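You operate a simulated robot arm through the tools that you are given. There is no shell and no other tool. Be economical: measure what you need, move in short steps, check, and stop when the job is done.

You are at the controls of a simulated robot arm. One attempt, no reset.

## Task
Run beans to the 60 ml line and soak them in the blue bowl.
Fine: the bean cup stands under the dispenser; within 12 ml; tip them in, cup on the counter before the sesame mill; water from the blue handled jug to the bowl's line, within 20 ml; jug back. Set down upright: bean cup, blue handled jug.
Where things are to end (x, y in the base frame): bean cup within 10 cm of [30, -84].

The check looks at the end state, three seconds after you hand in, the way a careful person would. Anything else that was tipped, shoved, dropped, spilled or broken makes it a failure.

## Robot
A 7-joint arm with a two-finger parallel gripper on a trunk, on a base that drives. Base frame: it is fixed to the floor where the robot stands at the start and does not move with it; the origin is under the middle of the robot, x ahead of it, y to its left, z up. Units: cm, degrees, N and s.
With the tool pointing down near the work surface it reaches from about 34 to 78 cm from the robot's upright axis, wherever it stands. Its first joint turns from -166.0 to 166.0 degrees. Places, roughly: blue handled jug [25, -125, 100]; green button [50, 20, 110]; prep counter [50, -100, 90]. Payload 3.91 kg.
The TCP is the grasp point between the finger pads, 3 cm short of the fingertips. In the tool frame z runs along the fingers and y along their closing line. Largest opening 11 cm; finger width 2, thickness 1; the body of the gripper, 4.8 by 11.2 cm, starts 5.5 cm behind the TCP.
Orientation is that of the tool frame in the base frame, as a unit quaternion [w, x, y, z]. With the fingers straight down and closing along the base's y, the tool's x points along the base's -x, its y along +y and its z along -z.

## Interface
- The arm moves only by the tool send_rows. Its argument "commands" is text: rows parted by semicolons, each of 7 numbers parted by spaces: the opening, from 0 (shut) to 1 (fully open), then the shift along the tool's x, y, z in cm, then the turn, a rotation vector about the tool's x, y, z in degrees. In form: grip x y z rx ry rz; .... A call has 1 to 8 rows; each row shifts and turns the commanded pose from where the row before left it, along the tool's axes as they then stand. Each row takes 0.2 s and may step no farther than 5 cm and 8.6 degrees from the row before; otherwise, or with a gripper value out of range, the whole call is refused. A pose out of reach is approached as far as the arm can. The call stops where the force on the tool passes 60 N (or 10 N more than at its start, if that is more) or the arm is blocked; 0.2 s more then pass. The fingers move at their own pace (about 15.3 cm/s each) and stop on an object; they squeeze with about 31 N. The grip force told is the motor's: it shows also when the fingers shut on nothing. Time passes only in rows, and 0.2 s behind the last, so rows that do not move let the fingers close. The reply holds the time, the measured pose of the TCP, the force on the tool along the base axes, the opening and the grip force, in the units named above and with some noise, with the torque about the TCP (base axes, N m) and any sound that the robot's microphone picked up.
- Cameras (640 x 400 px; columns grow to the right, rows downward): "scene" is now at [0.07, 10.24, 155.44]; the picture's right is [-0.52, -0.86, 0.00], its down [-0.56, 0.34, -0.76] and it looks along [0.65, -0.39, -0.65] (base axes); focal length 249 px, centre (320, 200). "wrist" rides on the gripper at [7.7, 0.7, -11.4] in the tool frame; the picture's right is [-0.09, 1.00, 0.00], its down [-0.80, -0.07, -0.59] and it looks along [-0.59, -0.05, 0.80] (tool axes); focal length 270 px, centre (320, 200).
- snapshot(camera): a new picture of that camera. It takes no simulated time.
- slide_trunk(by): slides the trunk up (or, below 0, down) by that many cm; the arm and the scene camera ride with it, the base frame stays. It gives what a move gives, with no picture.
- roll_base(legs): drives the robot by 1 to 6 legs, each [ahead, turn to the left] in cm and degrees, along the robot's own axes; the way and the turn of a leg run together, so that a leg with both is an arc; at most 150 cm and 180 degrees a leg. The arm and the cameras ride along, it lands a little off, and it stops where it bumps. It gives what a move gives.
- aim_head(pan, tilt): turns the head with the scene camera to pan (to the left, within 155 degrees either way) and tilt (down, from -29 to 69), counted from straight ahead of the robot. It gives what a move gives.
- measure_at(camera, pixels): for up to 12 pixels [column, row] of the newest picture of that camera ("zoom" is the newest enlarged one), the place [x, y, z] in the base frame of the surface seen there, good to about 0.2 cm, but the place of the scene camera against the robot may be out by one fixed shift of up to 1.2 cm in any direction. It takes no simulated time.
- inspect(camera, box): a new picture of the part [left, top, right, bottom] of that camera's present view, enlarged. It takes no simulated time.
- job_done(): hands the job in; it is judged then, once.

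Go step by step. Measure first, check grasps and placings, and put right what went wrong. The budget is 80 turns and 60 pictures, counting those below and the enlarged ones. Unless the task says otherwise, let go and move clear before handing in, and close with one line.

The tools are called after "Call:" by a JSON object that holds its "fn" and its "kwargs". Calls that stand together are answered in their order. send_rows: Moves the arm, as the interface text tells. Its arguments: {"type":"object","properties":{"commands":{"type":"string"}},"required":["commands"]} The other tools are called the same way: slide_trunk (by) slides the trunk up or down; roll_base (legs) drives the base; aim_head (pan, tilt) turns the head that bears the scene camera; snapshot (camera) takes a picture; measure_at (camera, pixels) gives the place of the surface under pixels of a picture; inspect (camera, box) takes an enlarged picture of a part of a camera's view; job_done () hands the job in.

At the start:

```text
time_s: 0.0
ee_pos: [33.21, -35.61, 127.53]
ee_rot: [0.0, 0.0, 1.0, 0.0]
force: [-0.5, -0.7, 0.5]
moment: [0.01, -0.01, 0.05]
gripper_width: 11.03
finger_force: 0.2
trunk travel left (down, up): [-52.5, 8.5]
robot x, y, heading: [-0.13, 0.17, -0.1]
head pan, tilt: [-31.0, 40.7]
```

scene: 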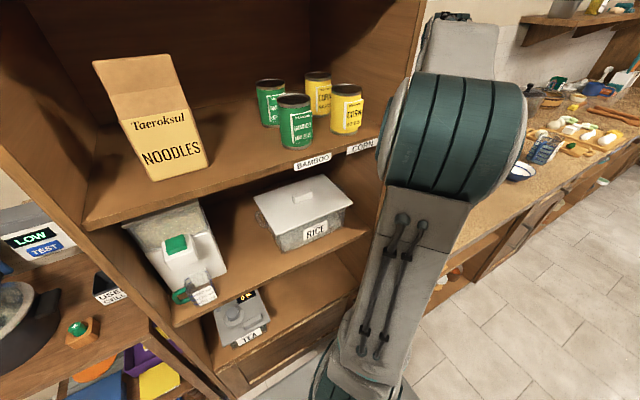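
wrist: 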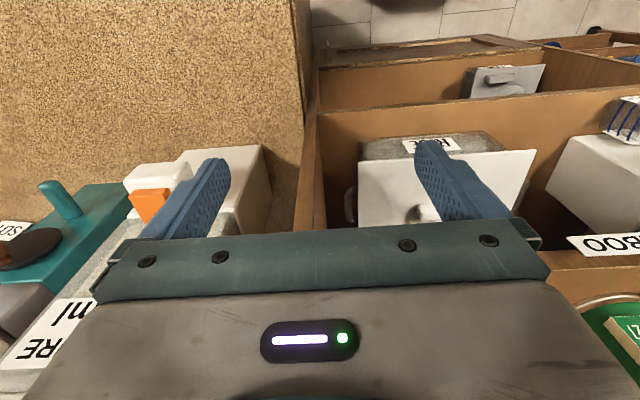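

The scene shows a shelf rack with a white dispenser (180,245) and a cup under it near (200,290), and a green button near (78,328). I'll look closer.

Call:
{"fn": "inspect", "kwargs": {"camera": "scene", "box": [0, 180, 320, 380]}}

Call:
{"fn": "aim_head", "kwargs": {"pan": 10, "tilt": 45}}

Call:
{"fn": "snapshot", "kwargs": {"camera": "scene"}}

Call:
{"fn": "aim_head", "kwargs": {"pan": -75, "tilt": 40}}

Call:
{"fn": "snapshot", "kwargs": {"camera": "scene"}}

```text
2.00 times, centred on (160, 280) of scene
```

zoom: 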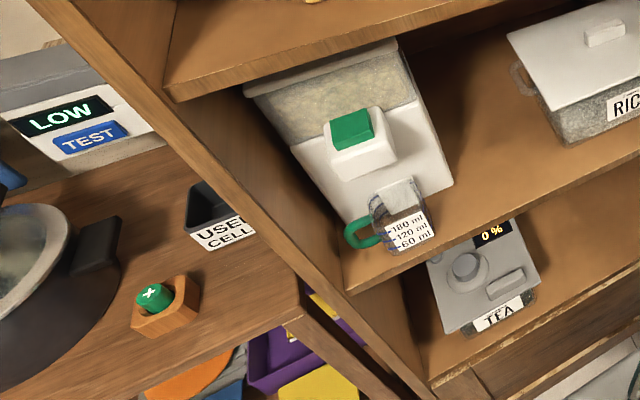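

```text
time_s: 1.1
ee_pos: [33.14, -35.65, 127.48]
ee_rot: [0.0, 0.0, 1.0, 0.0]
force: [-0.3, 0.5, 0.6]
moment: [-0.01, 0.02, -0.02]
gripper_width: 11.02
finger_force: 0.0
trunk travel left (down, up): [-52.5, 8.5]
robot x, y, heading: [0.39, -0.49, 0.1]
head pan, tilt: [10.0, 45.0]
```

```text
56 pictures are left
```

scene: 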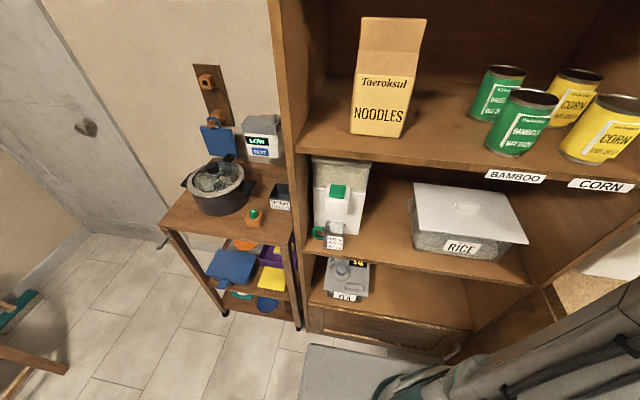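

```text
time_s: 2.7
ee_pos: [33.06, -35.68, 127.45]
ee_rot: [0.0, 0.0, 1.0, 0.0]
force: [0.5, -0.1, -0.1]
moment: [0.01, 0.03, 0.01]
gripper_width: 11.02
finger_force: 0.0
trunk travel left (down, up): [-52.5, 8.5]
robot x, y, heading: [0.42, -0.27, -0.3]
head pan, tilt: [-75.0, 40.0]
```

```text
55 pictures are left
```

scene: 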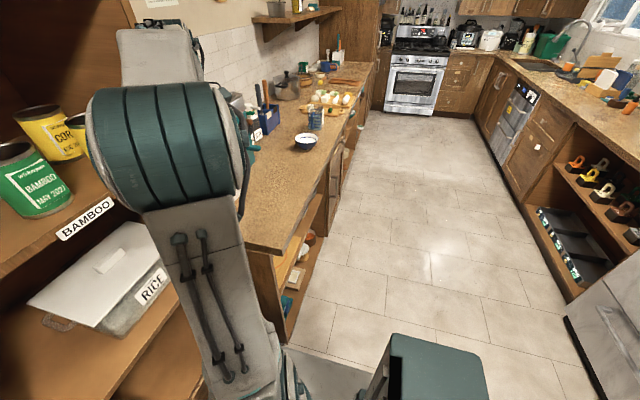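

The dispenser with green button is at the rack's left; the counter on the right has the blue bowl at (305,142). I'll zoom on the counter and measure.

Call:
{"fn": "inspect", "kwargs": {"camera": "scene", "box": [220, 50, 380, 150]}}

Call:
{"fn": "measure_at", "kwargs": {"camera": "scene", "pixels": [[305, 142], [305, 132], [316, 115], [300, 88], [268, 120], [240, 180], [300, 190]]}}

```text
4.00 times, centred on (300, 100) of scene
```

zoom: 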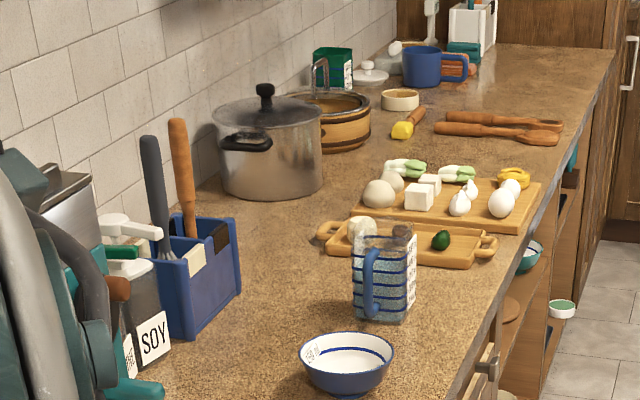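

```text
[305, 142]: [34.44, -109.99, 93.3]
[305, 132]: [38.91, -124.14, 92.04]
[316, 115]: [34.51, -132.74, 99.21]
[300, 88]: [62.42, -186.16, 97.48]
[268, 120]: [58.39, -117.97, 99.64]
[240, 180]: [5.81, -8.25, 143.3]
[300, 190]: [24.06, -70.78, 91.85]
```

Now look closely at the dispenser.

Call:
{"fn": "aim_head", "kwargs": {"pan": 18, "tilt": 45}}

Call:
{"fn": "inspect", "kwargs": {"camera": "scene", "box": [200, 130, 360, 330]}}

```text
time_s: 4.3
ee_pos: [33.08, -35.74, 127.5]
ee_rot: [0.0, 0.0, 1.0, 0.0]
force: [0.2, 0.1, -0.1]
moment: [0.01, 0.0, 0.0]
gripper_width: 11.01
finger_force: 0.0
trunk travel left (down, up): [-52.5, 8.5]
robot x, y, heading: [-0.01, 0.02, 0.0]
head pan, tilt: [18.0, 45.0]
```

```text
2.00 times, centred on (280, 230) of scene
```

zoom: 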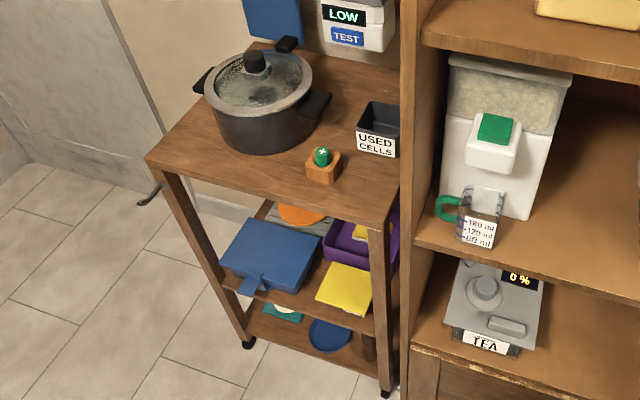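

Call:
{"fn": "inspect", "kwargs": {"camera": "scene", "box": [305, 150, 369, 260]}}

Call:
{"fn": "measure_at", "kwargs": {"camera": "scene", "pixels": [[327, 195], [320, 205], [327, 187], [316, 194], [338, 194], [318, 247], [331, 250], [324, 225], [312, 230], [325, 257], [340, 210], [302, 234]]}}

```text
3.64 times, centred on (337, 205) of scene
```

zoom: 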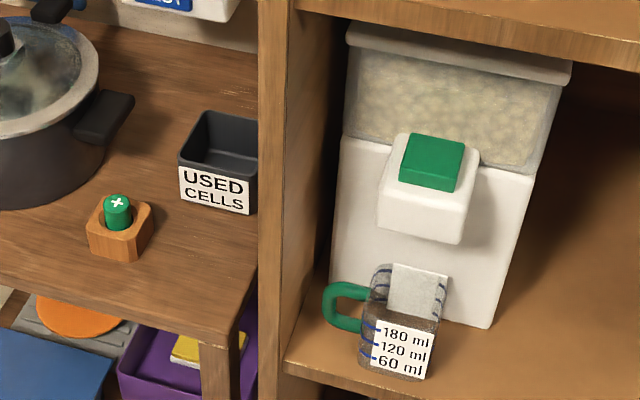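

```text
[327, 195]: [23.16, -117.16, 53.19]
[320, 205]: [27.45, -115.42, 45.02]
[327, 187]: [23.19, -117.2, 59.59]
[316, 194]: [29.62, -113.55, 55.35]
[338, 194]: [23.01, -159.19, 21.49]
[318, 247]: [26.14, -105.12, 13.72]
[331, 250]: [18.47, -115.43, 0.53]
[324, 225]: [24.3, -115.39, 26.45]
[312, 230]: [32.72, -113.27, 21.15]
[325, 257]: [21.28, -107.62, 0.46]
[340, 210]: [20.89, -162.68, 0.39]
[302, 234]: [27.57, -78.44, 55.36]
```

Call:
{"fn": "measure_at", "kwargs": {"camera": "zoom", "pixels": [[433, 160], [405, 175], [455, 185], [425, 215], [400, 350], [378, 275], [440, 285], [330, 308], [350, 290], [385, 378], [305, 350], [450, 320]]}}

```text
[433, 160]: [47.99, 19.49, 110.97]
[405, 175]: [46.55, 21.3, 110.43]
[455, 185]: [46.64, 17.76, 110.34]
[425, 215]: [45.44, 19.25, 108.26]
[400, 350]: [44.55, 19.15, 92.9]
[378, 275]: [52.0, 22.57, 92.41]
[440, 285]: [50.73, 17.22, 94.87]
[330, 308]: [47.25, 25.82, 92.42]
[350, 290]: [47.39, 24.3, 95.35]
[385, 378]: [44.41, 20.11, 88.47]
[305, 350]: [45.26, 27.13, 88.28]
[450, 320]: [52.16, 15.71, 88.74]
```

Call:
{"fn": "measure_at", "kwargs": {"camera": "zoom", "pixels": [[460, 18], [450, 35], [450, 60], [450, 5], [275, 200], [290, 385], [560, 75], [620, 395], [290, 100], [360, 200], [520, 200], [415, 145]]}}

Call:
{"fn": "roll_base", "kwargs": {"legs": [[-15, 0]]}}

Call:
{"fn": "snapshot", "kwargs": {"camera": "wrist"}}

```text
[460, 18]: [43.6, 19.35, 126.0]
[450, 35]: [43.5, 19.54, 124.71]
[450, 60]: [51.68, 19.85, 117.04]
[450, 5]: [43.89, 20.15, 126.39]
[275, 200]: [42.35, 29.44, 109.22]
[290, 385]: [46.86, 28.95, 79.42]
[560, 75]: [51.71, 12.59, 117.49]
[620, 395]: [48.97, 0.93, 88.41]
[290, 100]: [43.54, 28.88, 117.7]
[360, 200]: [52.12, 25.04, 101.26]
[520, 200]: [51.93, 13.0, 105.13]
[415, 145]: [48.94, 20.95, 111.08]
```

```text
time_s: 5.7
ee_pos: [17.96, -35.56, 127.36]
ee_rot: [0.001, 0.0, 1.0, 0.0]
force: [-0.2, -0.4, 0.1]
moment: [-0.01, -0.01, 0.01]
gripper_width: 11.01
finger_force: 0.2
trunk travel left (down, up): [-52.5, 8.5]
robot x, y, heading: [-14.99, 0.02, 0.0]
head pan, tilt: [18.0, 45.0]
```

```text
51 pictures are left
```

wrist: 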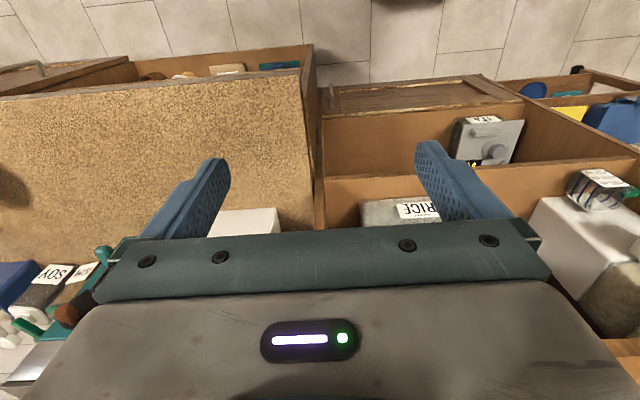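

The wrist view shows the free space in front of the rack; upper shelf edge is at x≈43.5, z≥124, button top at (48,19.5,111). I'll pitch the tool to horizontal while swinging towards the dispenser.

Call:
{"fn": "send_rows", "kwargs": {"commands": "0 -1.8 4.4 0 0 -8.2 0;0 -1.78 4.4 .26 0 -8.2 0;0 -1.73 4.4 .51 0 -8.2 0;0 -1.64 4.4 .75 0 -8.2 0;0 -1.51 4.4 .98 0 -8.2 0;0 -1.36 4.4 1.18 0 -8.2 0;0 -1.18 4.4 1.36 0 -8.2 0;0 -.97 4.4 1.52 0 -8.2 0"}}

```text
time_s: 7.5
ee_pos: [32.38, -0.23, 127.39]
ee_rot: [0.543, 0.0, 0.84, 0.0]
force: [-0.4, -0.3, 0.6]
moment: [0.02, 0.02, -0.01]
gripper_width: 0.04
finger_force: 30.7
trunk travel left (down, up): [-52.5, 8.5]
robot x, y, heading: [-14.94, 0.0, 0.3]
head pan, tilt: [18.0, 45.0]
```

Call:
{"fn": "send_rows", "kwargs": {"commands": "0 2.28 4 1.03 0 -8.13 0;0 2.4 4 .7 0 -8.13 0;0 2.475 4 .35 0 -8.13 0;0 2.5 4 0.5 0 0 0;0 2 3.7 0.5 0 0 0"}}

Call:
{"fn": "snapshot", "kwargs": {"camera": "scene"}}

Call:
{"fn": "snapshot", "kwargs": {"camera": "wrist"}}

```text
time_s: 8.7
ee_pos: [34.51, 20.14, 116.04]
ee_rot: [0.707, 0.001, 0.707, 0.0]
force: [0.7, 0.9, 0.4]
moment: [0.02, 0.02, -0.01]
gripper_width: 0.01
finger_force: 31.0
out of reach, approached as far as the arm can: row 3
trunk travel left (down, up): [-52.5, 8.5]
robot x, y, heading: [-15.34, -0.09, -0.2]
head pan, tilt: [18.0, 45.0]
```

```text
50 pictures are left
```

scene: 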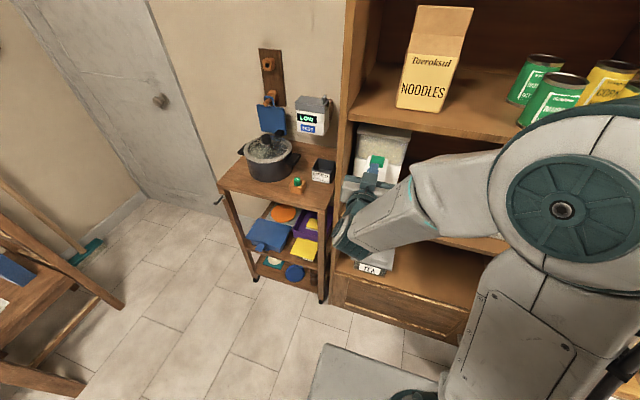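

```text
49 pictures are left
```

wrist: 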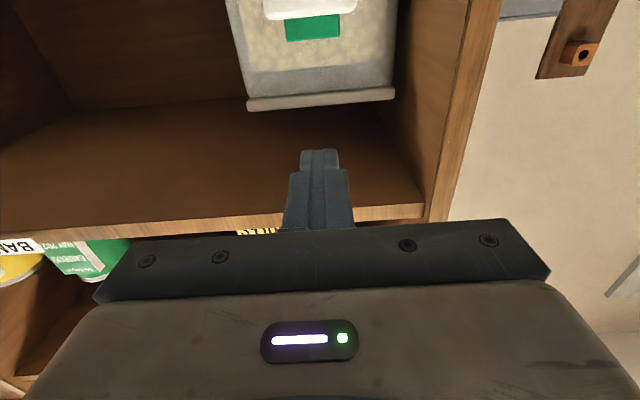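

Call:
{"fn": "measure_at", "kwargs": {"camera": "wrist", "pixels": [[313, 28], [290, 22], [338, 22], [313, 18], [313, 38], [310, 8]]}}

Call:
{"fn": "measure_at", "kwargs": {"camera": "scene", "pixels": [[376, 160], [372, 165], [362, 200], [371, 177]]}}

```text
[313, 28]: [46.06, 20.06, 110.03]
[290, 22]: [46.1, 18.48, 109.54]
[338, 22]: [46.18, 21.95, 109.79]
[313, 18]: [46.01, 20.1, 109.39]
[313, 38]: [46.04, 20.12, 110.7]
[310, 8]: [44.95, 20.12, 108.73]
```

```text
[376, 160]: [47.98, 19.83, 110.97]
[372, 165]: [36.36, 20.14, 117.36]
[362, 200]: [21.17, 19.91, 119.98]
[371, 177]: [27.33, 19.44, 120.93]
```

Button front face is at x≈46, y≈20.1, top ≈111. I'll advance so the fingertip is above it, then press gently.

Call:
{"fn": "send_rows", "kwargs": {"commands": "0 0 0 4 0 0 0;0 0 0 4 0 0 0;0 0 0 3 0 0 0;0 1.5 0 0 0 0 0"}}

```text
time_s: 9.7
ee_pos: [45.77, 20.09, 114.67]
ee_rot: [0.707, 0.0, 0.707, 0.0]
force: [0.6, 0.5, -0.9]
moment: [0.0, 0.0, 0.0]
gripper_width: 0.0
finger_force: 31.1
trunk travel left (down, up): [-52.5, 8.5]
robot x, y, heading: [-15.25, -0.06, 0.1]
head pan, tilt: [18.0, 45.0]
```

Call:
{"fn": "snapshot", "kwargs": {"camera": "scene"}}

Call:
{"fn": "send_rows", "kwargs": {"commands": "0 1 0 0 0 0 0;0 1 0 0 0 0 0"}}

```text
48 pictures are left
```

scene: 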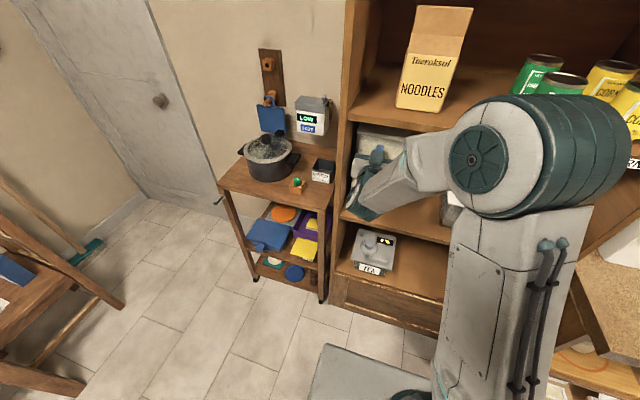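

```text
time_s: 10.3
ee_pos: [45.58, 19.99, 112.68]
ee_rot: [0.707, 0.0, 0.707, 0.0]
force: [-0.1, -0.2, 0.1]
moment: [0.01, 0.0, 0.03]
gripper_width: 0.0
finger_force: 30.9
trunk travel left (down, up): [-52.5, 8.5]
robot x, y, heading: [-14.83, 0.35, 0.0]
head pan, tilt: [18.0, 45.0]
```

Call:
{"fn": "send_rows", "kwargs": {"commands": "0 .5 0 0 0 0 0"}}

```text
time_s: 10.7
ee_pos: [45.69, 19.96, 112.13]
ee_rot: [0.707, 0.0, 0.707, 0.0]
force: [0.5, 0.0, 0.4]
moment: [-0.01, 0.0, 0.01]
gripper_width: 0.0
finger_force: 30.8
trunk travel left (down, up): [-52.5, 8.5]
robot x, y, heading: [-15.16, 0.0, -0.1]
head pan, tilt: [18.0, 45.0]
```

Call:
{"fn": "send_rows", "kwargs": {"commands": "0 .5 0 0 0 0 0"}}

```text
time_s: 11.1
ee_pos: [45.66, 19.77, 111.75]
ee_rot: [0.707, 0.0, 0.707, 0.0]
force: [0.4, 0.2, 1.1]
moment: [-0.03, -0.01, 0.0]
gripper_width: 0.04
finger_force: 30.7
trunk travel left (down, up): [-52.5, 8.5]
robot x, y, heading: [-14.94, 0.27, -0.1]
head pan, tilt: [18.0, 45.0]
```

Call:
{"fn": "send_rows", "kwargs": {"commands": "0 .4 0 0 0 0 0"}}

```text
time_s: 11.5
ee_pos: [45.76, 19.93, 111.17]
ee_rot: [0.708, -0.001, 0.706, 0.0]
force: [-0.3, 0.9, 1.5]
moment: [0.0, 0.01, 0.01]
gripper_width: 0.01
finger_force: 31.2
trunk travel left (down, up): [-52.5, 8.5]
robot x, y, heading: [-15.05, -0.05, -0.4]
head pan, tilt: [18.0, 45.0]
heard: click
```

A click was heard; the button went in. I'll lift at once and look.

Call:
{"fn": "send_rows", "kwargs": {"commands": "0 -2 0 0 0 0 0"}}

Call:
{"fn": "inspect", "kwargs": {"camera": "scene", "box": [320, 110, 440, 230]}}

```text
time_s: 11.9
ee_pos: [45.66, 19.95, 113.2]
ee_rot: [0.707, 0.001, 0.707, 0.0]
force: [-0.2, 0.8, -0.2]
moment: [0.02, 0.01, -0.04]
gripper_width: 0.01
finger_force: 30.6
trunk travel left (down, up): [-52.5, 8.5]
robot x, y, heading: [-15.19, 0.2, 0.1]
head pan, tilt: [18.0, 45.0]
```

```text
3.33 times, centred on (380, 170) of scene
```

zoom: 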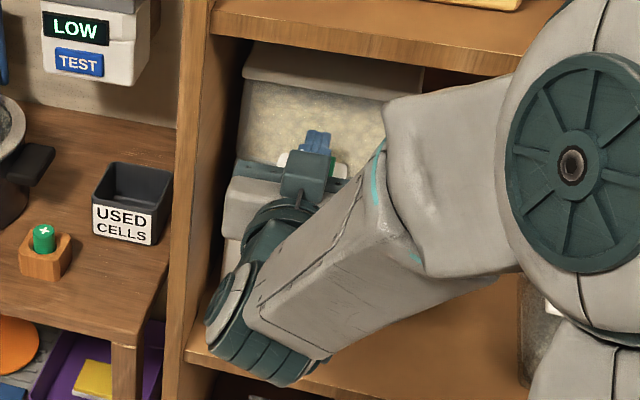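

The hand hides the cup; I'll withdraw and swing right to see the level.

Call:
{"fn": "send_rows", "kwargs": {"commands": "0 0 0 -4.5 0 0 0;0 0 0 -4.5 0 0 0;0 0 -4.8 -1 0 0 0;0 0 -4.8 0 0 0 0;0 0 -4.8 0 0 0 0;0 0 -4.8 0 0 0 0"}}

Call:
{"fn": "inspect", "kwargs": {"camera": "scene", "box": [330, 120, 420, 220]}}

```text
time_s: 13.3
ee_pos: [39.15, 1.59, 113.95]
ee_rot: [0.707, 0.0, 0.707, 0.0]
force: [-0.5, 0.4, 0.4]
moment: [0.04, 0.01, 0.03]
gripper_width: 0.01
finger_force: 30.8
out of reach, approached as far as the arm can: row 4, 5, 6
trunk travel left (down, up): [-52.5, 8.5]
robot x, y, heading: [-15.01, -0.18, -0.2]
head pan, tilt: [18.0, 45.0]
```

```text
4.00 times, centred on (375, 170) of scene
```

zoom: 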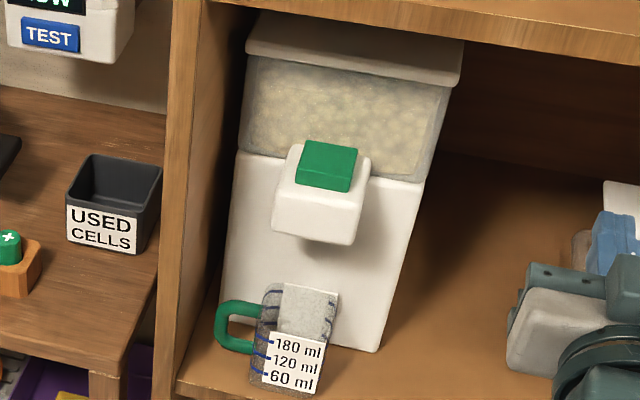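

The level can't be judged from here. I'll bring the wrist camera low in front of the cup for an eye-level view.

Call:
{"fn": "send_rows", "kwargs": {"commands": "0 3.5 3.2 -1 0 8 0;0 3.6 3.2 -.5 0 8 0;0 3.64 3.2 0 0 8 0;0 3.6 3.2 .51 0 8 0"}}

Call:
{"fn": "snapshot", "kwargs": {"camera": "wrist"}}

```text
time_s: 14.3
ee_pos: [35.42, 14.74, 99.93]
ee_rot: [0.484, 0.0, 0.875, 0.0]
force: [-0.8, 0.0, 0.1]
moment: [-0.01, -0.02, 0.0]
gripper_width: 0.02
finger_force: 30.7
out of reach, approached as far as the arm can: row 1
trunk travel left (down, up): [-52.5, 8.5]
robot x, y, heading: [-14.94, 0.33, -0.4]
head pan, tilt: [18.0, 45.0]
```

```text
45 pictures are left
```

wrist: 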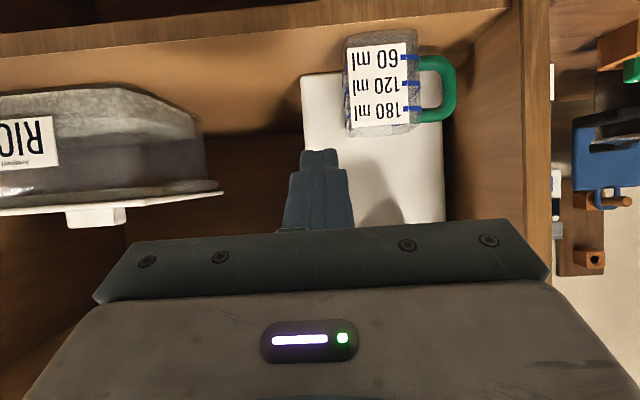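

Good eye-level view. Zoom in on the cup and measure its geometry.

Call:
{"fn": "inspect", "kwargs": {"camera": "wrist", "box": [320, 20, 480, 145]}}

Call:
{"fn": "measure_at", "kwargs": {"camera": "zoom", "pixels": [[100, 150], [370, 150], [115, 440], [388, 440], [85, 60], [370, 55], [530, 230], [480, 230], [440, 150], [440, 390], [200, 30], [545, 170]]}}

```text
3.20 times, centred on (400, 82) of wrist
```

zoom: 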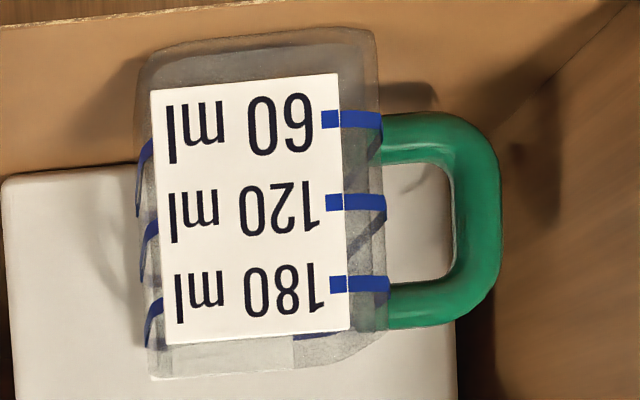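

```text
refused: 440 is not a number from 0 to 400
```

Call:
{"fn": "measure_at", "kwargs": {"camera": "zoom", "pixels": [[160, 150], [330, 150], [170, 330], [340, 300], [155, 60], [365, 55], [490, 230], [460, 230], [430, 130], [430, 310], [200, 40], [220, 370]]}}

```text
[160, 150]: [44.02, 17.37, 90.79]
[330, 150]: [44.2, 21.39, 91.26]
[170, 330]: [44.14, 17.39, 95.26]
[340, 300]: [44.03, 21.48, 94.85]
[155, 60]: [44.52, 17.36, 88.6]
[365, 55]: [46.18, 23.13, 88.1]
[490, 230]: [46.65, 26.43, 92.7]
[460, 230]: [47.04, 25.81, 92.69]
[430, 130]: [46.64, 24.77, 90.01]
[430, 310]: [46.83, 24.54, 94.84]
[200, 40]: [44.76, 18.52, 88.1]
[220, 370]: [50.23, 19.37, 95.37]
```

The cup spans x 44–50, y 17–22.8, z 88–96.3, handle at y 23–26.5; I see no clear bean fill yet. I'll press again, holding a little longer, then compare this same view.

Call:
{"fn": "send_rows", "kwargs": {"commands": "0 -3.39 1.8 -2.12 0 0 0;0 -3.39 1.8 -2.12 0 0 0;0 -3.39 1.8 -2.12 0 0 0;0 -2.63 0 -1.64 0 0 0;0 -2.65 0 4.24 0 0 0;0 -2.65 0 4.24 0 0 0;0 .848 0 .53 0 0 0"}}

```text
time_s: 15.9
ee_pos: [45.75, 20.01, 114.22]
ee_rot: [0.485, 0.001, 0.875, -0.001]
force: [-0.6, 0.0, 0.3]
moment: [0.01, -0.03, 0.0]
gripper_width: 0.02
finger_force: 30.8
trunk travel left (down, up): [-52.5, 8.5]
robot x, y, heading: [-15.2, 0.04, -0.0]
head pan, tilt: [18.0, 45.0]
```

Call:
{"fn": "send_rows", "kwargs": {"commands": "0 .848 0 .53 0 0 0;0 .55 0 .34 0 0 0;0 .1 0 .06 0 0 0;0 0 0 0 0 0 0;0 0 0 0 0 0 0;0 -2 0 -1.25 0 0 0"}}

```text
time_s: 17.3
ee_pos: [45.64, 20.07, 114.84]
ee_rot: [0.485, 0.0, 0.875, 0.0]
force: [-0.1, 0.3, -0.8]
moment: [0.01, 0.03, 0.01]
gripper_width: 0.0
finger_force: 31.2
trunk travel left (down, up): [-52.5, 8.5]
robot x, y, heading: [-14.97, -0.14, -0.1]
head pan, tilt: [18.0, 45.0]
heard: click
```

Click heard again. Return to the viewing pose.

Call:
{"fn": "send_rows", "kwargs": {"commands": "0 2.65 0 -4.24 0 0 0;0 2.65 0 -4.24 0 0 0;0 3.39 -1.8 2.12 0 0 0;0 3.39 -1.8 2.12 0 0 0;0 3.39 -1.8 2.12 0 0 0;0 2.5 0 1.56 0 0 0"}}

Call:
{"fn": "inspect", "kwargs": {"camera": "wrist", "box": [320, 20, 480, 145]}}

```text
time_s: 18.7
ee_pos: [35.56, 14.72, 99.76]
ee_rot: [0.485, 0.001, 0.875, 0.0]
force: [0.1, 0.0, 0.6]
moment: [0.03, 0.01, 0.01]
gripper_width: 0.01
finger_force: 30.8
trunk travel left (down, up): [-52.5, 8.5]
robot x, y, heading: [-14.78, 0.23, -0.1]
head pan, tilt: [18.0, 45.0]
```

```text
3.20 times, centred on (400, 82) of wrist
```

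zoom: 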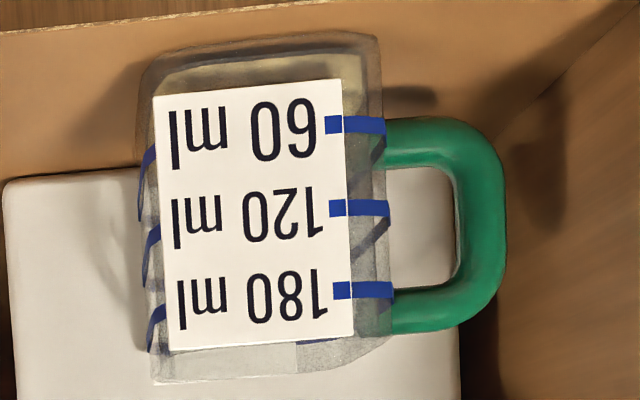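

Call:
{"fn": "inspect", "kwargs": {"camera": "wrist", "box": [350, 22, 422, 67]}}

```text
8.89 times, centred on (386, 44) of wrist
```

zoom: 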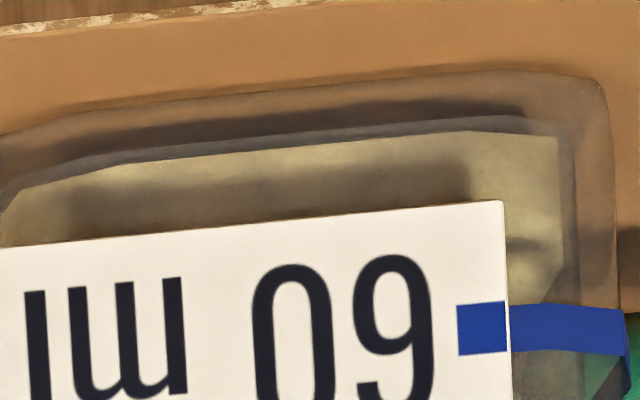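

Call:
{"fn": "inspect", "kwargs": {"camera": "wrist", "box": [398, 30, 426, 115]}}

Call:
{"fn": "inspect", "kwargs": {"camera": "wrist", "box": [340, 30, 368, 115]}}

```text
4.71 times, centred on (412, 72) of wrist
```

zoom: 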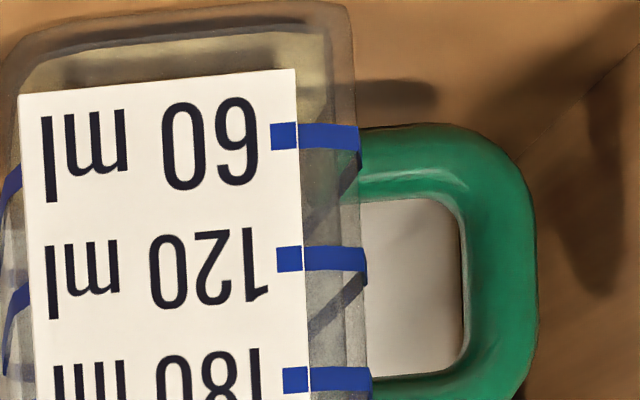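

```text
4.71 times, centred on (354, 72) of wrist
```

zoom: 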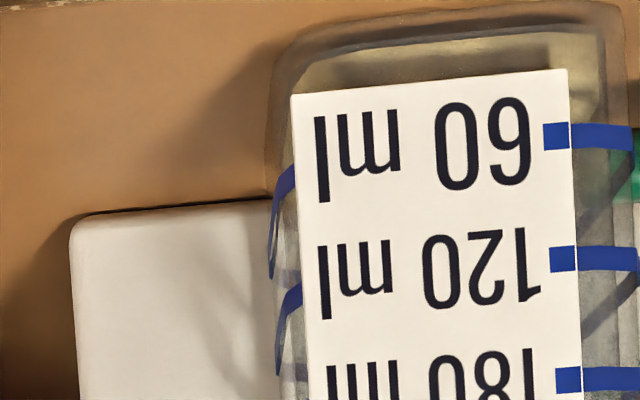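

Cream beans are now visible below the 60 line (row ~105 vs line row 135), but parallax makes it ambiguous. I'll lower the camera to bean level and shift right to look at the unlabelled side.

Call:
{"fn": "send_rows", "kwargs": {"commands": "0 3.39 -2.5 2.12 0 0 0;0 3.39 -2.5 2.12 0 0 0;0 .85 -4 .53 0 0 0;0 0 -4 0 0 0 0"}}

Call:
{"fn": "inspect", "kwargs": {"camera": "wrist", "box": [380, 70, 540, 195]}}

```text
time_s: 19.7
ee_pos: [35.9, 1.34, 90.8]
ee_rot: [0.485, -0.001, 0.875, 0.001]
force: [-0.8, 0.1, -0.1]
moment: [-0.02, 0.0, -0.01]
gripper_width: 0.0
finger_force: 31.2
out of reach, approached as far as the arm can: row 4
trunk travel left (down, up): [-52.5, 8.5]
robot x, y, heading: [-14.95, -0.04, 0.2]
head pan, tilt: [18.0, 45.0]
```

```text
3.20 times, centred on (460, 132) of wrist
```

zoom: 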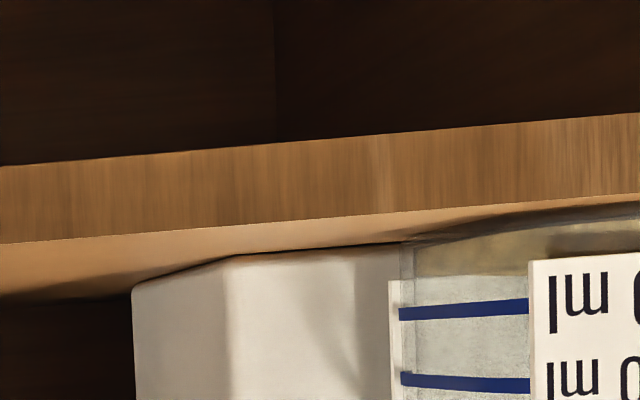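

Call:
{"fn": "inspect", "kwargs": {"camera": "wrist", "box": [470, 130, 590, 205]}}

```text
5.33 times, centred on (530, 168) of wrist
```

zoom: 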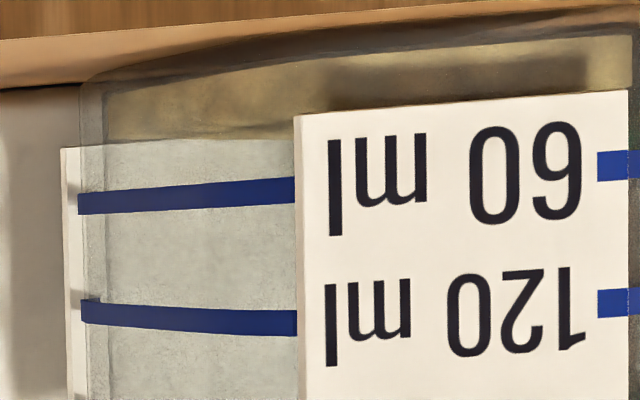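

Clear view: beans sit near 30 ml (surface row ~140; 60-line row ~195, 120-line ~315, bottom ~75). One more identical press should bring ~60.

Call:
{"fn": "send_rows", "kwargs": {"commands": "0 -3.31 3.07 -2.07 0 0 0;0 -3.31 3.07 -2.07 0 0 0;0 -3.31 3.07 -2.07 0 0 0;0 -3.31 3.07 -2.07 0 0 0;0 -3.31 3.07 -2.07 0 0 0;0 -3.31 3.07 -2.07 0 0 0;0 -2.6 0 4.16 0 0 0;0 -2.6 0 4.16 0 0 0"}}

```text
time_s: 21.5
ee_pos: [45.92, 20.12, 114.29]
ee_rot: [0.484, -0.001, 0.875, 0.0]
force: [0.3, -0.7, 0.2]
moment: [0.05, 0.03, 0.01]
gripper_width: 0.0
finger_force: 31.1
trunk travel left (down, up): [-52.5, 8.5]
robot x, y, heading: [-15.11, 0.23, 0.0]
head pan, tilt: [18.0, 45.0]
```

Call:
{"fn": "send_rows", "kwargs": {"commands": "0 .848 0 .53 0 0 0;0 .55 0 .34 0 0 0;0 .1 0 .06 0 0 0;0 0 0 0 0 0 0;0 0 0 0 0 0 0;0 -2 0 -1.25 0 0 0"}}

Call:
{"fn": "send_rows", "kwargs": {"commands": "0 2.6 0 -4.16 0 0 0;0 2.6 0 -4.16 0 0 0;0 3.31 -3.07 2.07 0 0 0;0 3.31 -3.07 2.07 0 0 0;0 3.31 -3.07 2.07 0 0 0;0 3.31 -3.07 2.07 0 0 0;0 3.31 -3.07 2.07 0 0 0;0 3.31 -1 2.07 0 0 0"}}

Call:
{"fn": "inspect", "kwargs": {"camera": "wrist", "box": [440, 110, 600, 210]}}

```text
time_s: 22.9
ee_pos: [45.83, 20.15, 114.89]
ee_rot: [0.485, 0.0, 0.875, 0.0]
force: [0.7, 0.4, -0.2]
moment: [-0.01, -0.02, 0.04]
gripper_width: 0.0
finger_force: 30.7
trunk travel left (down, up): [-52.5, 8.5]
robot x, y, heading: [-14.85, 0.2, 0.1]
head pan, tilt: [18.0, 45.0]
heard: click
```

```text
time_s: 24.7
ee_pos: [36.08, 3.6, 91.24]
ee_rot: [0.485, 0.0, 0.875, 0.001]
force: [-0.4, 0.2, -0.5]
moment: [-0.04, -0.01, 0.04]
gripper_width: 0.0
finger_force: 31.3
trunk travel left (down, up): [-52.5, 8.5]
robot x, y, heading: [-15.11, -0.08, 0.2]
head pan, tilt: [18.0, 45.0]
```

```text
4.00 times, centred on (520, 160) of wrist
```

zoom: 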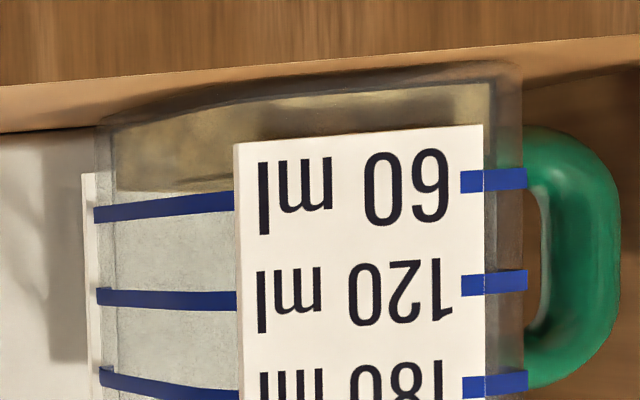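

Call:
{"fn": "inspect", "kwargs": {"camera": "wrist", "box": [460, 130, 524, 170]}}

Call:
{"fn": "inspect", "kwargs": {"camera": "wrist", "box": [545, 120, 585, 170]}}

```text
10.00 times, centred on (492, 150) of wrist
```

zoom: 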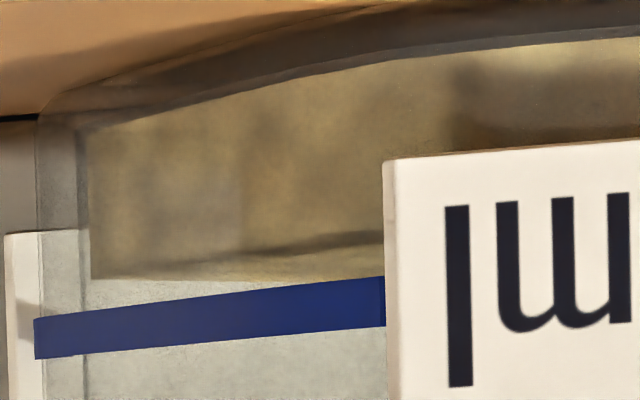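

```text
8.00 times, centred on (565, 145) of wrist
```

zoom: 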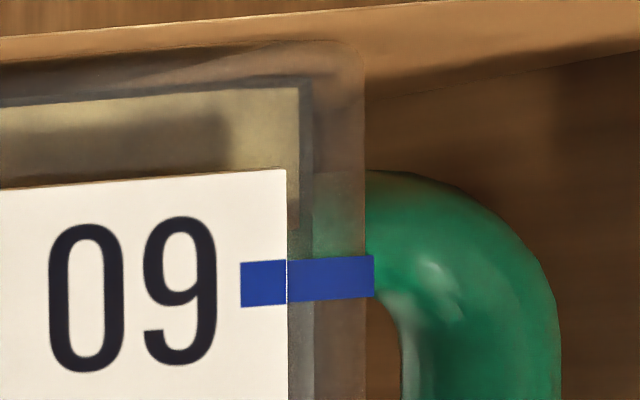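

Surface contact lies about 15 ml below the 60 line now (row ~255 vs line ~315, 60 ml spacing ≈ 225). The last press added ~15 ml, so one more identical press.

Call:
{"fn": "send_rows", "kwargs": {"commands": "0 -3.31 1 -2.07 0 0 0;0 -3.31 3.07 -2.07 0 0 0;0 -3.31 3.07 -2.07 0 0 0;0 -3.31 3.07 -2.07 0 0 0;0 -3.31 3.07 -2.07 0 0 0;0 -3.31 3.07 -2.07 0 0 0;0 -2.6 0 4.16 0 0 0;0 -2.6 0 4.16 0 0 0"}}

Call:
{"fn": "send_rows", "kwargs": {"commands": "0 2 0 1.25 0 0 0;0 .1 0 .06 0 0 0;0 0 0 0 0 0 0;0 0 0 0 0 0 0;0 -2 0 -1.25 0 0 0"}}

Call:
{"fn": "send_rows", "kwargs": {"commands": "0 2.6 0 -4.16 0 0 0;0 2.6 0 -4.16 0 0 0;0 3.31 -3.07 2.07 0 0 0;0 3.31 -3.07 2.07 0 0 0;0 3.31 -3.07 2.07 0 0 0;0 3.31 -3.07 2.07 0 0 0;0 3.31 -3.07 2.07 0 0 0;0 3.31 -1 2.07 0 0 0"}}

Call:
{"fn": "inspect", "kwargs": {"camera": "wrist", "box": [460, 130, 524, 170]}}

```text
time_s: 26.5
ee_pos: [45.95, 19.96, 114.74]
ee_rot: [0.484, 0.0, 0.875, 0.0]
force: [0.2, 0.4, 0.3]
moment: [-0.01, 0.05, -0.02]
gripper_width: 0.0
finger_force: 31.0
trunk travel left (down, up): [-52.5, 8.5]
robot x, y, heading: [-14.8, -0.31, 0.3]
head pan, tilt: [18.0, 45.0]
```

```text
time_s: 27.7
ee_pos: [45.72, 20.05, 114.71]
ee_rot: [0.485, 0.0, 0.875, 0.0]
force: [-0.2, -0.3, -0.9]
moment: [0.0, -0.01, 0.02]
gripper_width: 0.0
finger_force: 31.6
trunk travel left (down, up): [-52.5, 8.5]
robot x, y, heading: [-14.98, -0.07, 0.2]
head pan, tilt: [18.0, 45.0]
heard: click
```

```text
time_s: 29.5
ee_pos: [35.97, 3.61, 91.3]
ee_rot: [0.485, 0.001, 0.875, 0.0]
force: [-0.8, -0.1, -0.2]
moment: [0.01, -0.02, 0.01]
gripper_width: 0.0
finger_force: 31.1
trunk travel left (down, up): [-52.5, 8.5]
robot x, y, heading: [-15.34, -0.15, -0.3]
head pan, tilt: [18.0, 45.0]
```

```text
10.00 times, centred on (492, 150) of wrist
```

zoom: 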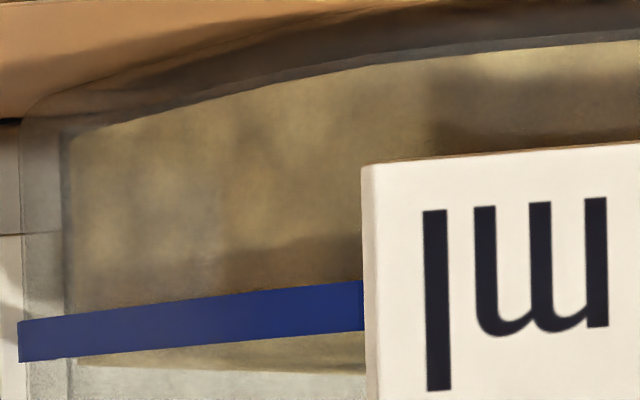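

Call:
{"fn": "inspect", "kwargs": {"camera": "wrist", "box": [545, 120, 585, 170]}}

```text
8.00 times, centred on (565, 145) of wrist
```

zoom: 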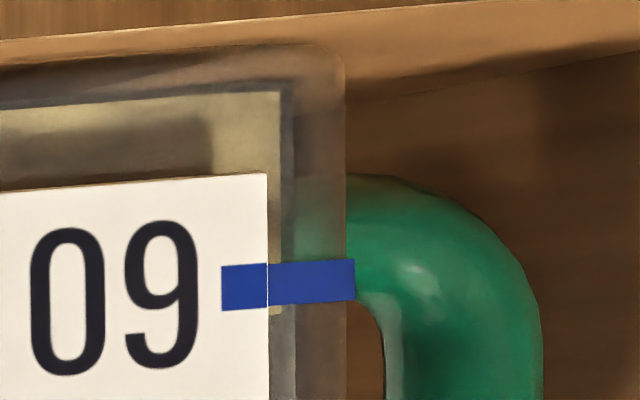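

Beans stand at about 60–67 ml, within tolerance. Now level the tool in front of the cup, opened, for a body grasp short of the handle.

Call:
{"fn": "send_rows", "kwargs": {"commands": ".8 -.46 4 .18 0 -8 0;.8 -.43 4 .24 0 -8 0;.8 -.4 4 .3 0 -8 0;.8 -.36 4 .36 0 -8 0;.8 0 0 1 0 0 0"}}

Call:
{"fn": "snapshot", "kwargs": {"camera": "wrist"}}

```text
time_s: 30.7
ee_pos: [38.65, 19.71, 92.54]
ee_rot: [0.708, 0.0, 0.707, 0.0]
force: [-0.7, -0.6, -1.0]
moment: [0.01, -0.01, -0.02]
gripper_width: 8.78
finger_force: 0.0
trunk travel left (down, up): [-52.5, 8.5]
robot x, y, heading: [-14.54, -0.08, 0.1]
head pan, tilt: [18.0, 45.0]
```

```text
32 pictures are left
```

wrist: 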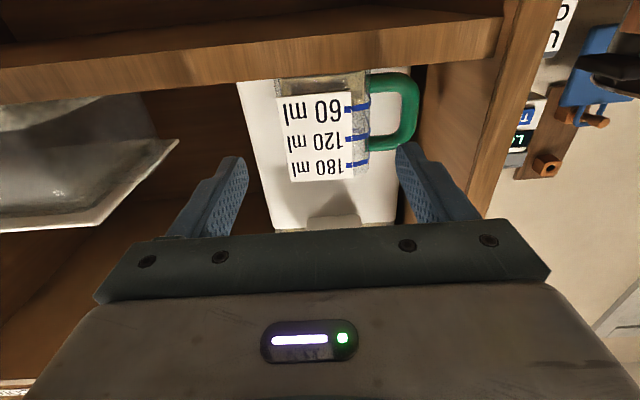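

Centred. Advance 4.5 cm and close.

Call:
{"fn": "send_rows", "kwargs": {"commands": ".8 0 0 2.5 0 0 0;.8 0 0 2 0 0 0;.5 0 0 0 0 0 0;.3 0 0 0 0 0 0;.3 0 0 0 0 0 0;.3 0 0 0 0 0 0"}}

Call:
{"fn": "snapshot", "kwargs": {"camera": "wrist"}}

```text
time_s: 32.1
ee_pos: [43.14, 19.58, 92.42]
ee_rot: [0.707, 0.0, 0.708, 0.0]
force: [0.5, -0.6, 1.6]
moment: [0.08, -0.11, -0.03]
gripper_width: 6.12
finger_force: 30.9
trunk travel left (down, up): [-52.5, 8.5]
robot x, y, heading: [-14.86, 0.13, 0.1]
head pan, tilt: [18.0, 45.0]
```

```text
31 pictures are left
```

wrist: 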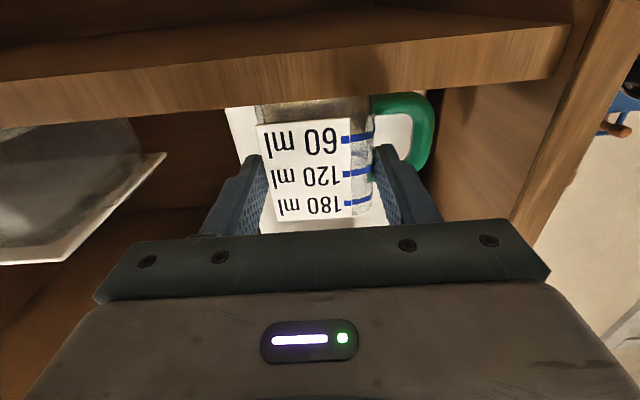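

Gripped (6.1 cm, 31 N). Lift 1.5 cm and withdraw slowly.

Call:
{"fn": "send_rows", "kwargs": {"commands": ".3 -.7 0 0 0 0 0;.3 -.8 0 0 0 0 0;.3 0 0 -1.5 0 0 0;.3 0 0 -2 0 0 0;.3 0 0 -2 0 0 0"}}

Call:
{"fn": "snapshot", "kwargs": {"camera": "wrist"}}

```text
time_s: 33.3
ee_pos: [37.5, 19.6, 94.03]
ee_rot: [0.707, 0.001, 0.707, -0.001]
force: [0.4, 0.6, -0.4]
moment: [0.0, 0.05, 0.02]
gripper_width: 6.17
finger_force: 30.5
trunk travel left (down, up): [-52.5, 8.5]
robot x, y, heading: [-15.13, 0.09, -0.1]
head pan, tilt: [18.0, 45.0]
```

```text
30 pictures are left
```

wrist: 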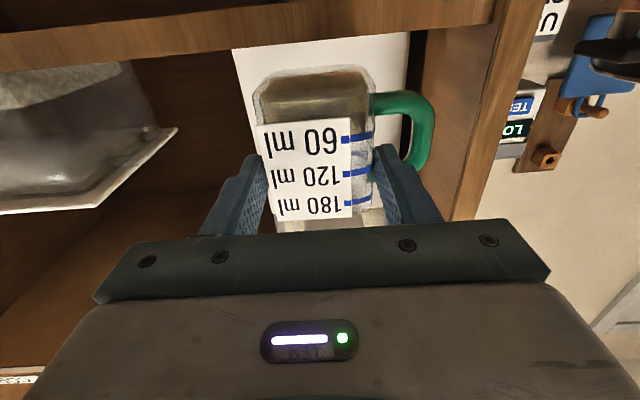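

Cup held upright. Back away, then raise it for transport.

Call:
{"fn": "roll_base", "kwargs": {"legs": [[-20, 0]]}}

Call:
{"fn": "slide_trunk", "kwargs": {"by": 8.3}}

Call:
{"fn": "send_rows", "kwargs": {"commands": ".3 -4 0 0 0 0 0;.3 -4 0 0 0 0 0;.3 -4 0 0 0 0 0;.3 -4 0 0 0 0 0"}}

Call:
{"fn": "aim_head", "kwargs": {"pan": -80, "tilt": 45}}

Call:
{"fn": "snapshot", "kwargs": {"camera": "scene"}}

```text
time_s: 34.9
ee_pos: [17.6, 19.69, 93.96]
ee_rot: [0.707, 0.001, 0.707, -0.001]
force: [-0.1, 0.6, -0.6]
moment: [-0.03, 0.06, 0.02]
gripper_width: 6.15
finger_force: 30.5
trunk travel left (down, up): [-52.5, 8.5]
robot x, y, heading: [-35.12, 0.22, -0.1]
head pan, tilt: [18.0, 45.0]
```

```text
time_s: 36.1
ee_pos: [17.62, 19.7, 102.25]
ee_rot: [0.707, 0.0, 0.707, 0.0]
force: [-0.2, -0.4, -1.1]
moment: [-0.03, 0.05, 0.01]
gripper_width: 6.16
finger_force: 30.9
trunk travel left (down, up): [-60.8, 0.2]
robot x, y, heading: [-34.88, -0.13, 0.1]
head pan, tilt: [18.0, 45.0]
```

```text
time_s: 37.1
ee_pos: [17.55, 19.65, 118.25]
ee_rot: [0.707, 0.0, 0.707, 0.0]
force: [0.6, 0.5, -0.7]
moment: [-0.02, 0.06, -0.01]
gripper_width: 6.13
finger_force: 31.2
trunk travel left (down, up): [-60.8, 0.2]
robot x, y, heading: [-35.08, -0.19, -0.2]
head pan, tilt: [18.0, 45.0]
```

```text
time_s: 38.9
ee_pos: [17.61, 19.84, 118.14]
ee_rot: [0.707, 0.0, 0.707, 0.0]
force: [0.4, -0.9, -1.5]
moment: [-0.03, 0.07, 0.0]
gripper_width: 6.15
finger_force: 30.9
trunk travel left (down, up): [-60.8, 0.2]
robot x, y, heading: [-35.22, -0.19, 0.3]
head pan, tilt: [-80.0, 45.0]
```

```text
29 pictures are left
```

scene: 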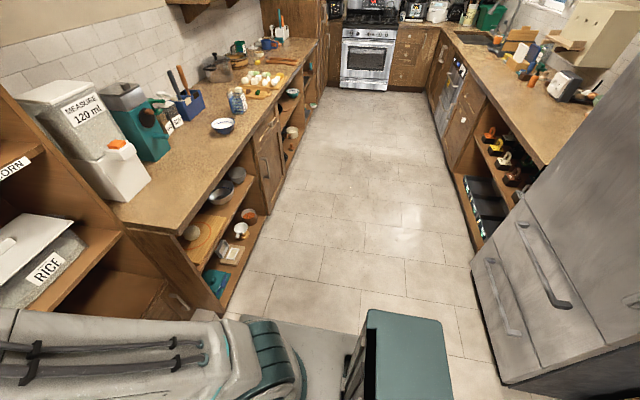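

Call:
{"fn": "inspect", "kwargs": {"camera": "scene", "box": [90, 60, 290, 200]}}

Call:
{"fn": "measure_at", "kwargs": {"camera": "scene", "pixels": [[222, 126], [222, 136], [238, 104], [236, 92], [155, 135], [120, 175], [175, 230], [235, 155], [480, 260], [490, 340], [145, 200], [250, 150]]}}

```text
2.86 times, centred on (190, 130) of scene
```

zoom: 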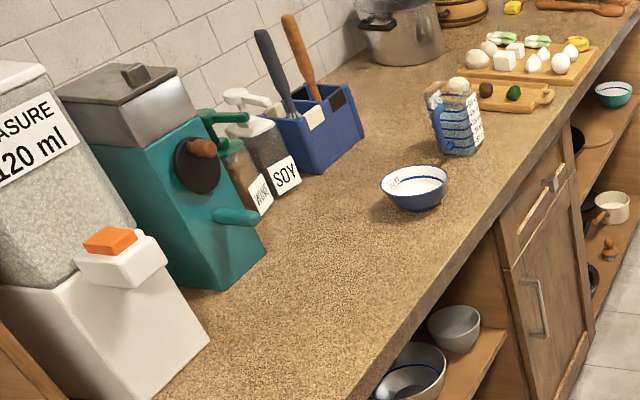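

```text
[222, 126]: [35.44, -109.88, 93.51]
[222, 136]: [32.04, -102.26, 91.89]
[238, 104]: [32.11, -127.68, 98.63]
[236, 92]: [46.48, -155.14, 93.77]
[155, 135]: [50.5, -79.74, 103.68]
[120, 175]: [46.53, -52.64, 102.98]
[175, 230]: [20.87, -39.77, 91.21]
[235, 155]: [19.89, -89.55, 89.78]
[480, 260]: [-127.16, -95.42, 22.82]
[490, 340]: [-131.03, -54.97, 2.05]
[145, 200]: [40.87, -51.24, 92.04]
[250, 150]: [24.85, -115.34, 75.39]
```

Aisle is clear (far cabinets x≈-127), counter edge x≈20, bowl ≈(34.5,-109), jug ≈(33,-130). Drive over facing the counter.

Call:
{"fn": "roll_base", "kwargs": {"legs": [[0, -90], [98, 0], [0, 90]]}}

Call:
{"fn": "aim_head", "kwargs": {"pan": -5, "tilt": 45}}

Call:
{"fn": "snapshot", "kwargs": {"camera": "scene"}}

```text
time_s: 51.6
ee_pos: [17.07, -76.82, 118.18]
ee_rot: [0.707, -0.003, 0.707, 0.003]
force: [0.2, -0.1, -0.2]
moment: [0.0, 0.01, 0.02]
gripper_width: 6.16
finger_force: 30.8
trunk travel left (down, up): [-60.8, 0.2]
robot x, y, heading: [-35.46, -97.1, 0.3]
head pan, tilt: [-80.0, 45.0]
```

```text
time_s: 53.1
ee_pos: [17.01, -76.86, 118.14]
ee_rot: [0.707, -0.004, 0.707, 0.004]
force: [0.7, -0.9, -1.1]
moment: [-0.01, 0.02, 0.01]
gripper_width: 6.17
finger_force: 31.2
trunk travel left (down, up): [-60.8, 0.2]
robot x, y, heading: [-35.54, -96.89, 1.0]
head pan, tilt: [-5.0, 45.0]
```

```text
27 pictures are left
```

scene: 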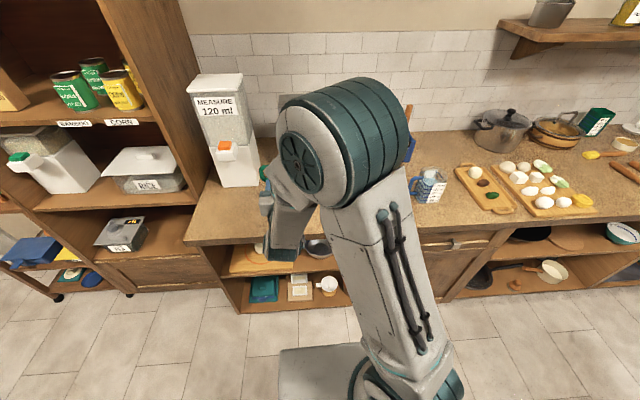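

Measure bowl and jug geometry from the stored enlarged picture.

Call:
{"fn": "measure_at", "kwargs": {"camera": "zoom", "pixels": [[383, 183], [446, 180], [415, 197], [425, 168], [414, 185], [412, 209], [431, 95], [475, 92], [440, 130], [455, 152], [470, 145], [200, 260]]}}

Call:
{"fn": "inspect", "kwargs": {"camera": "scene", "box": [380, 150, 480, 220]}}

```text
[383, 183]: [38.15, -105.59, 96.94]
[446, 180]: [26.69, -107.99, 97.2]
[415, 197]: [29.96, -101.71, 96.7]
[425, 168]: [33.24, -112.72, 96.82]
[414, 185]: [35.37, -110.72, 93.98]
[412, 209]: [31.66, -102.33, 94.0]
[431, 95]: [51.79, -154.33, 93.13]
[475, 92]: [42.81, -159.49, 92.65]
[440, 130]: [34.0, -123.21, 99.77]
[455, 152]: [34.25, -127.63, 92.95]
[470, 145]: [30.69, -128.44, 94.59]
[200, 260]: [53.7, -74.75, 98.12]
```

```text
5.71 times, centred on (430, 185) of scene
```

zoom: 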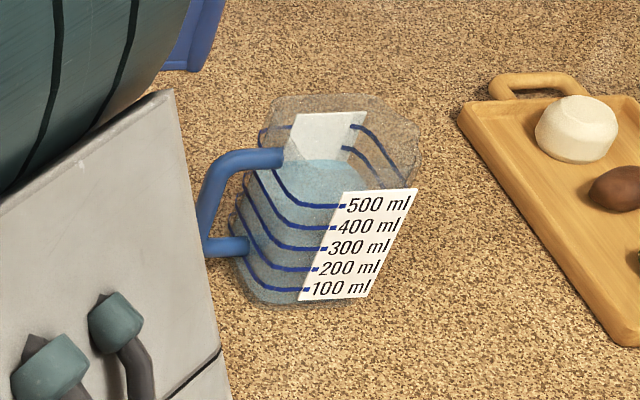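

Bowl centre ≈(32.7,-106.7), rim z≈97, radius ≈5.8; jug water ~460 ml, handle towards +y. Move the cup to beside/above the bowl.

Call:
{"fn": "send_rows", "kwargs": {"commands": ".3 1.15 -3.75 1.67 0 0 0;.3 1.15 -3.75 1.67 0 0 0;.3 1.15 -3.75 1.67 0 0 0;.3 1.15 -3.75 1.67 0 0 0;.3 1.15 -3.75 1.67 0 0 0;.3 1.15 -3.75 1.67 0 0 0;.3 1.15 -3.75 1.67 0 0 0"}}

Call:
{"fn": "snapshot", "kwargs": {"camera": "wrist"}}

Call:
{"fn": "inspect", "kwargs": {"camera": "scene", "box": [260, 130, 420, 270]}}

```text
time_s: 54.7
ee_pos: [29.07, -103.19, 110.11]
ee_rot: [0.707, -0.003, 0.707, 0.003]
force: [-0.2, -0.4, -1.1]
moment: [-0.02, 0.04, 0.0]
gripper_width: 6.13
finger_force: 31.2
trunk travel left (down, up): [-60.8, 0.2]
robot x, y, heading: [-35.31, -96.79, 0.6]
head pan, tilt: [-5.0, 45.0]
```

```text
25 pictures are left
```

wrist: 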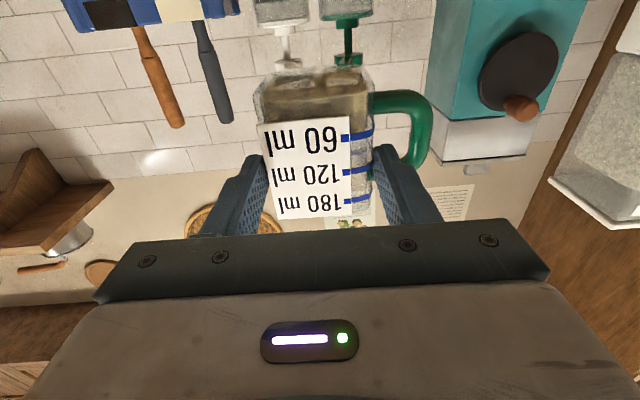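

```text
2.86 times, centred on (340, 200) of scene
```

zoom: 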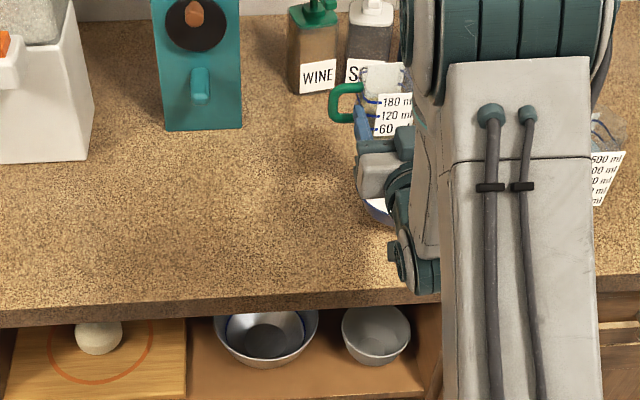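

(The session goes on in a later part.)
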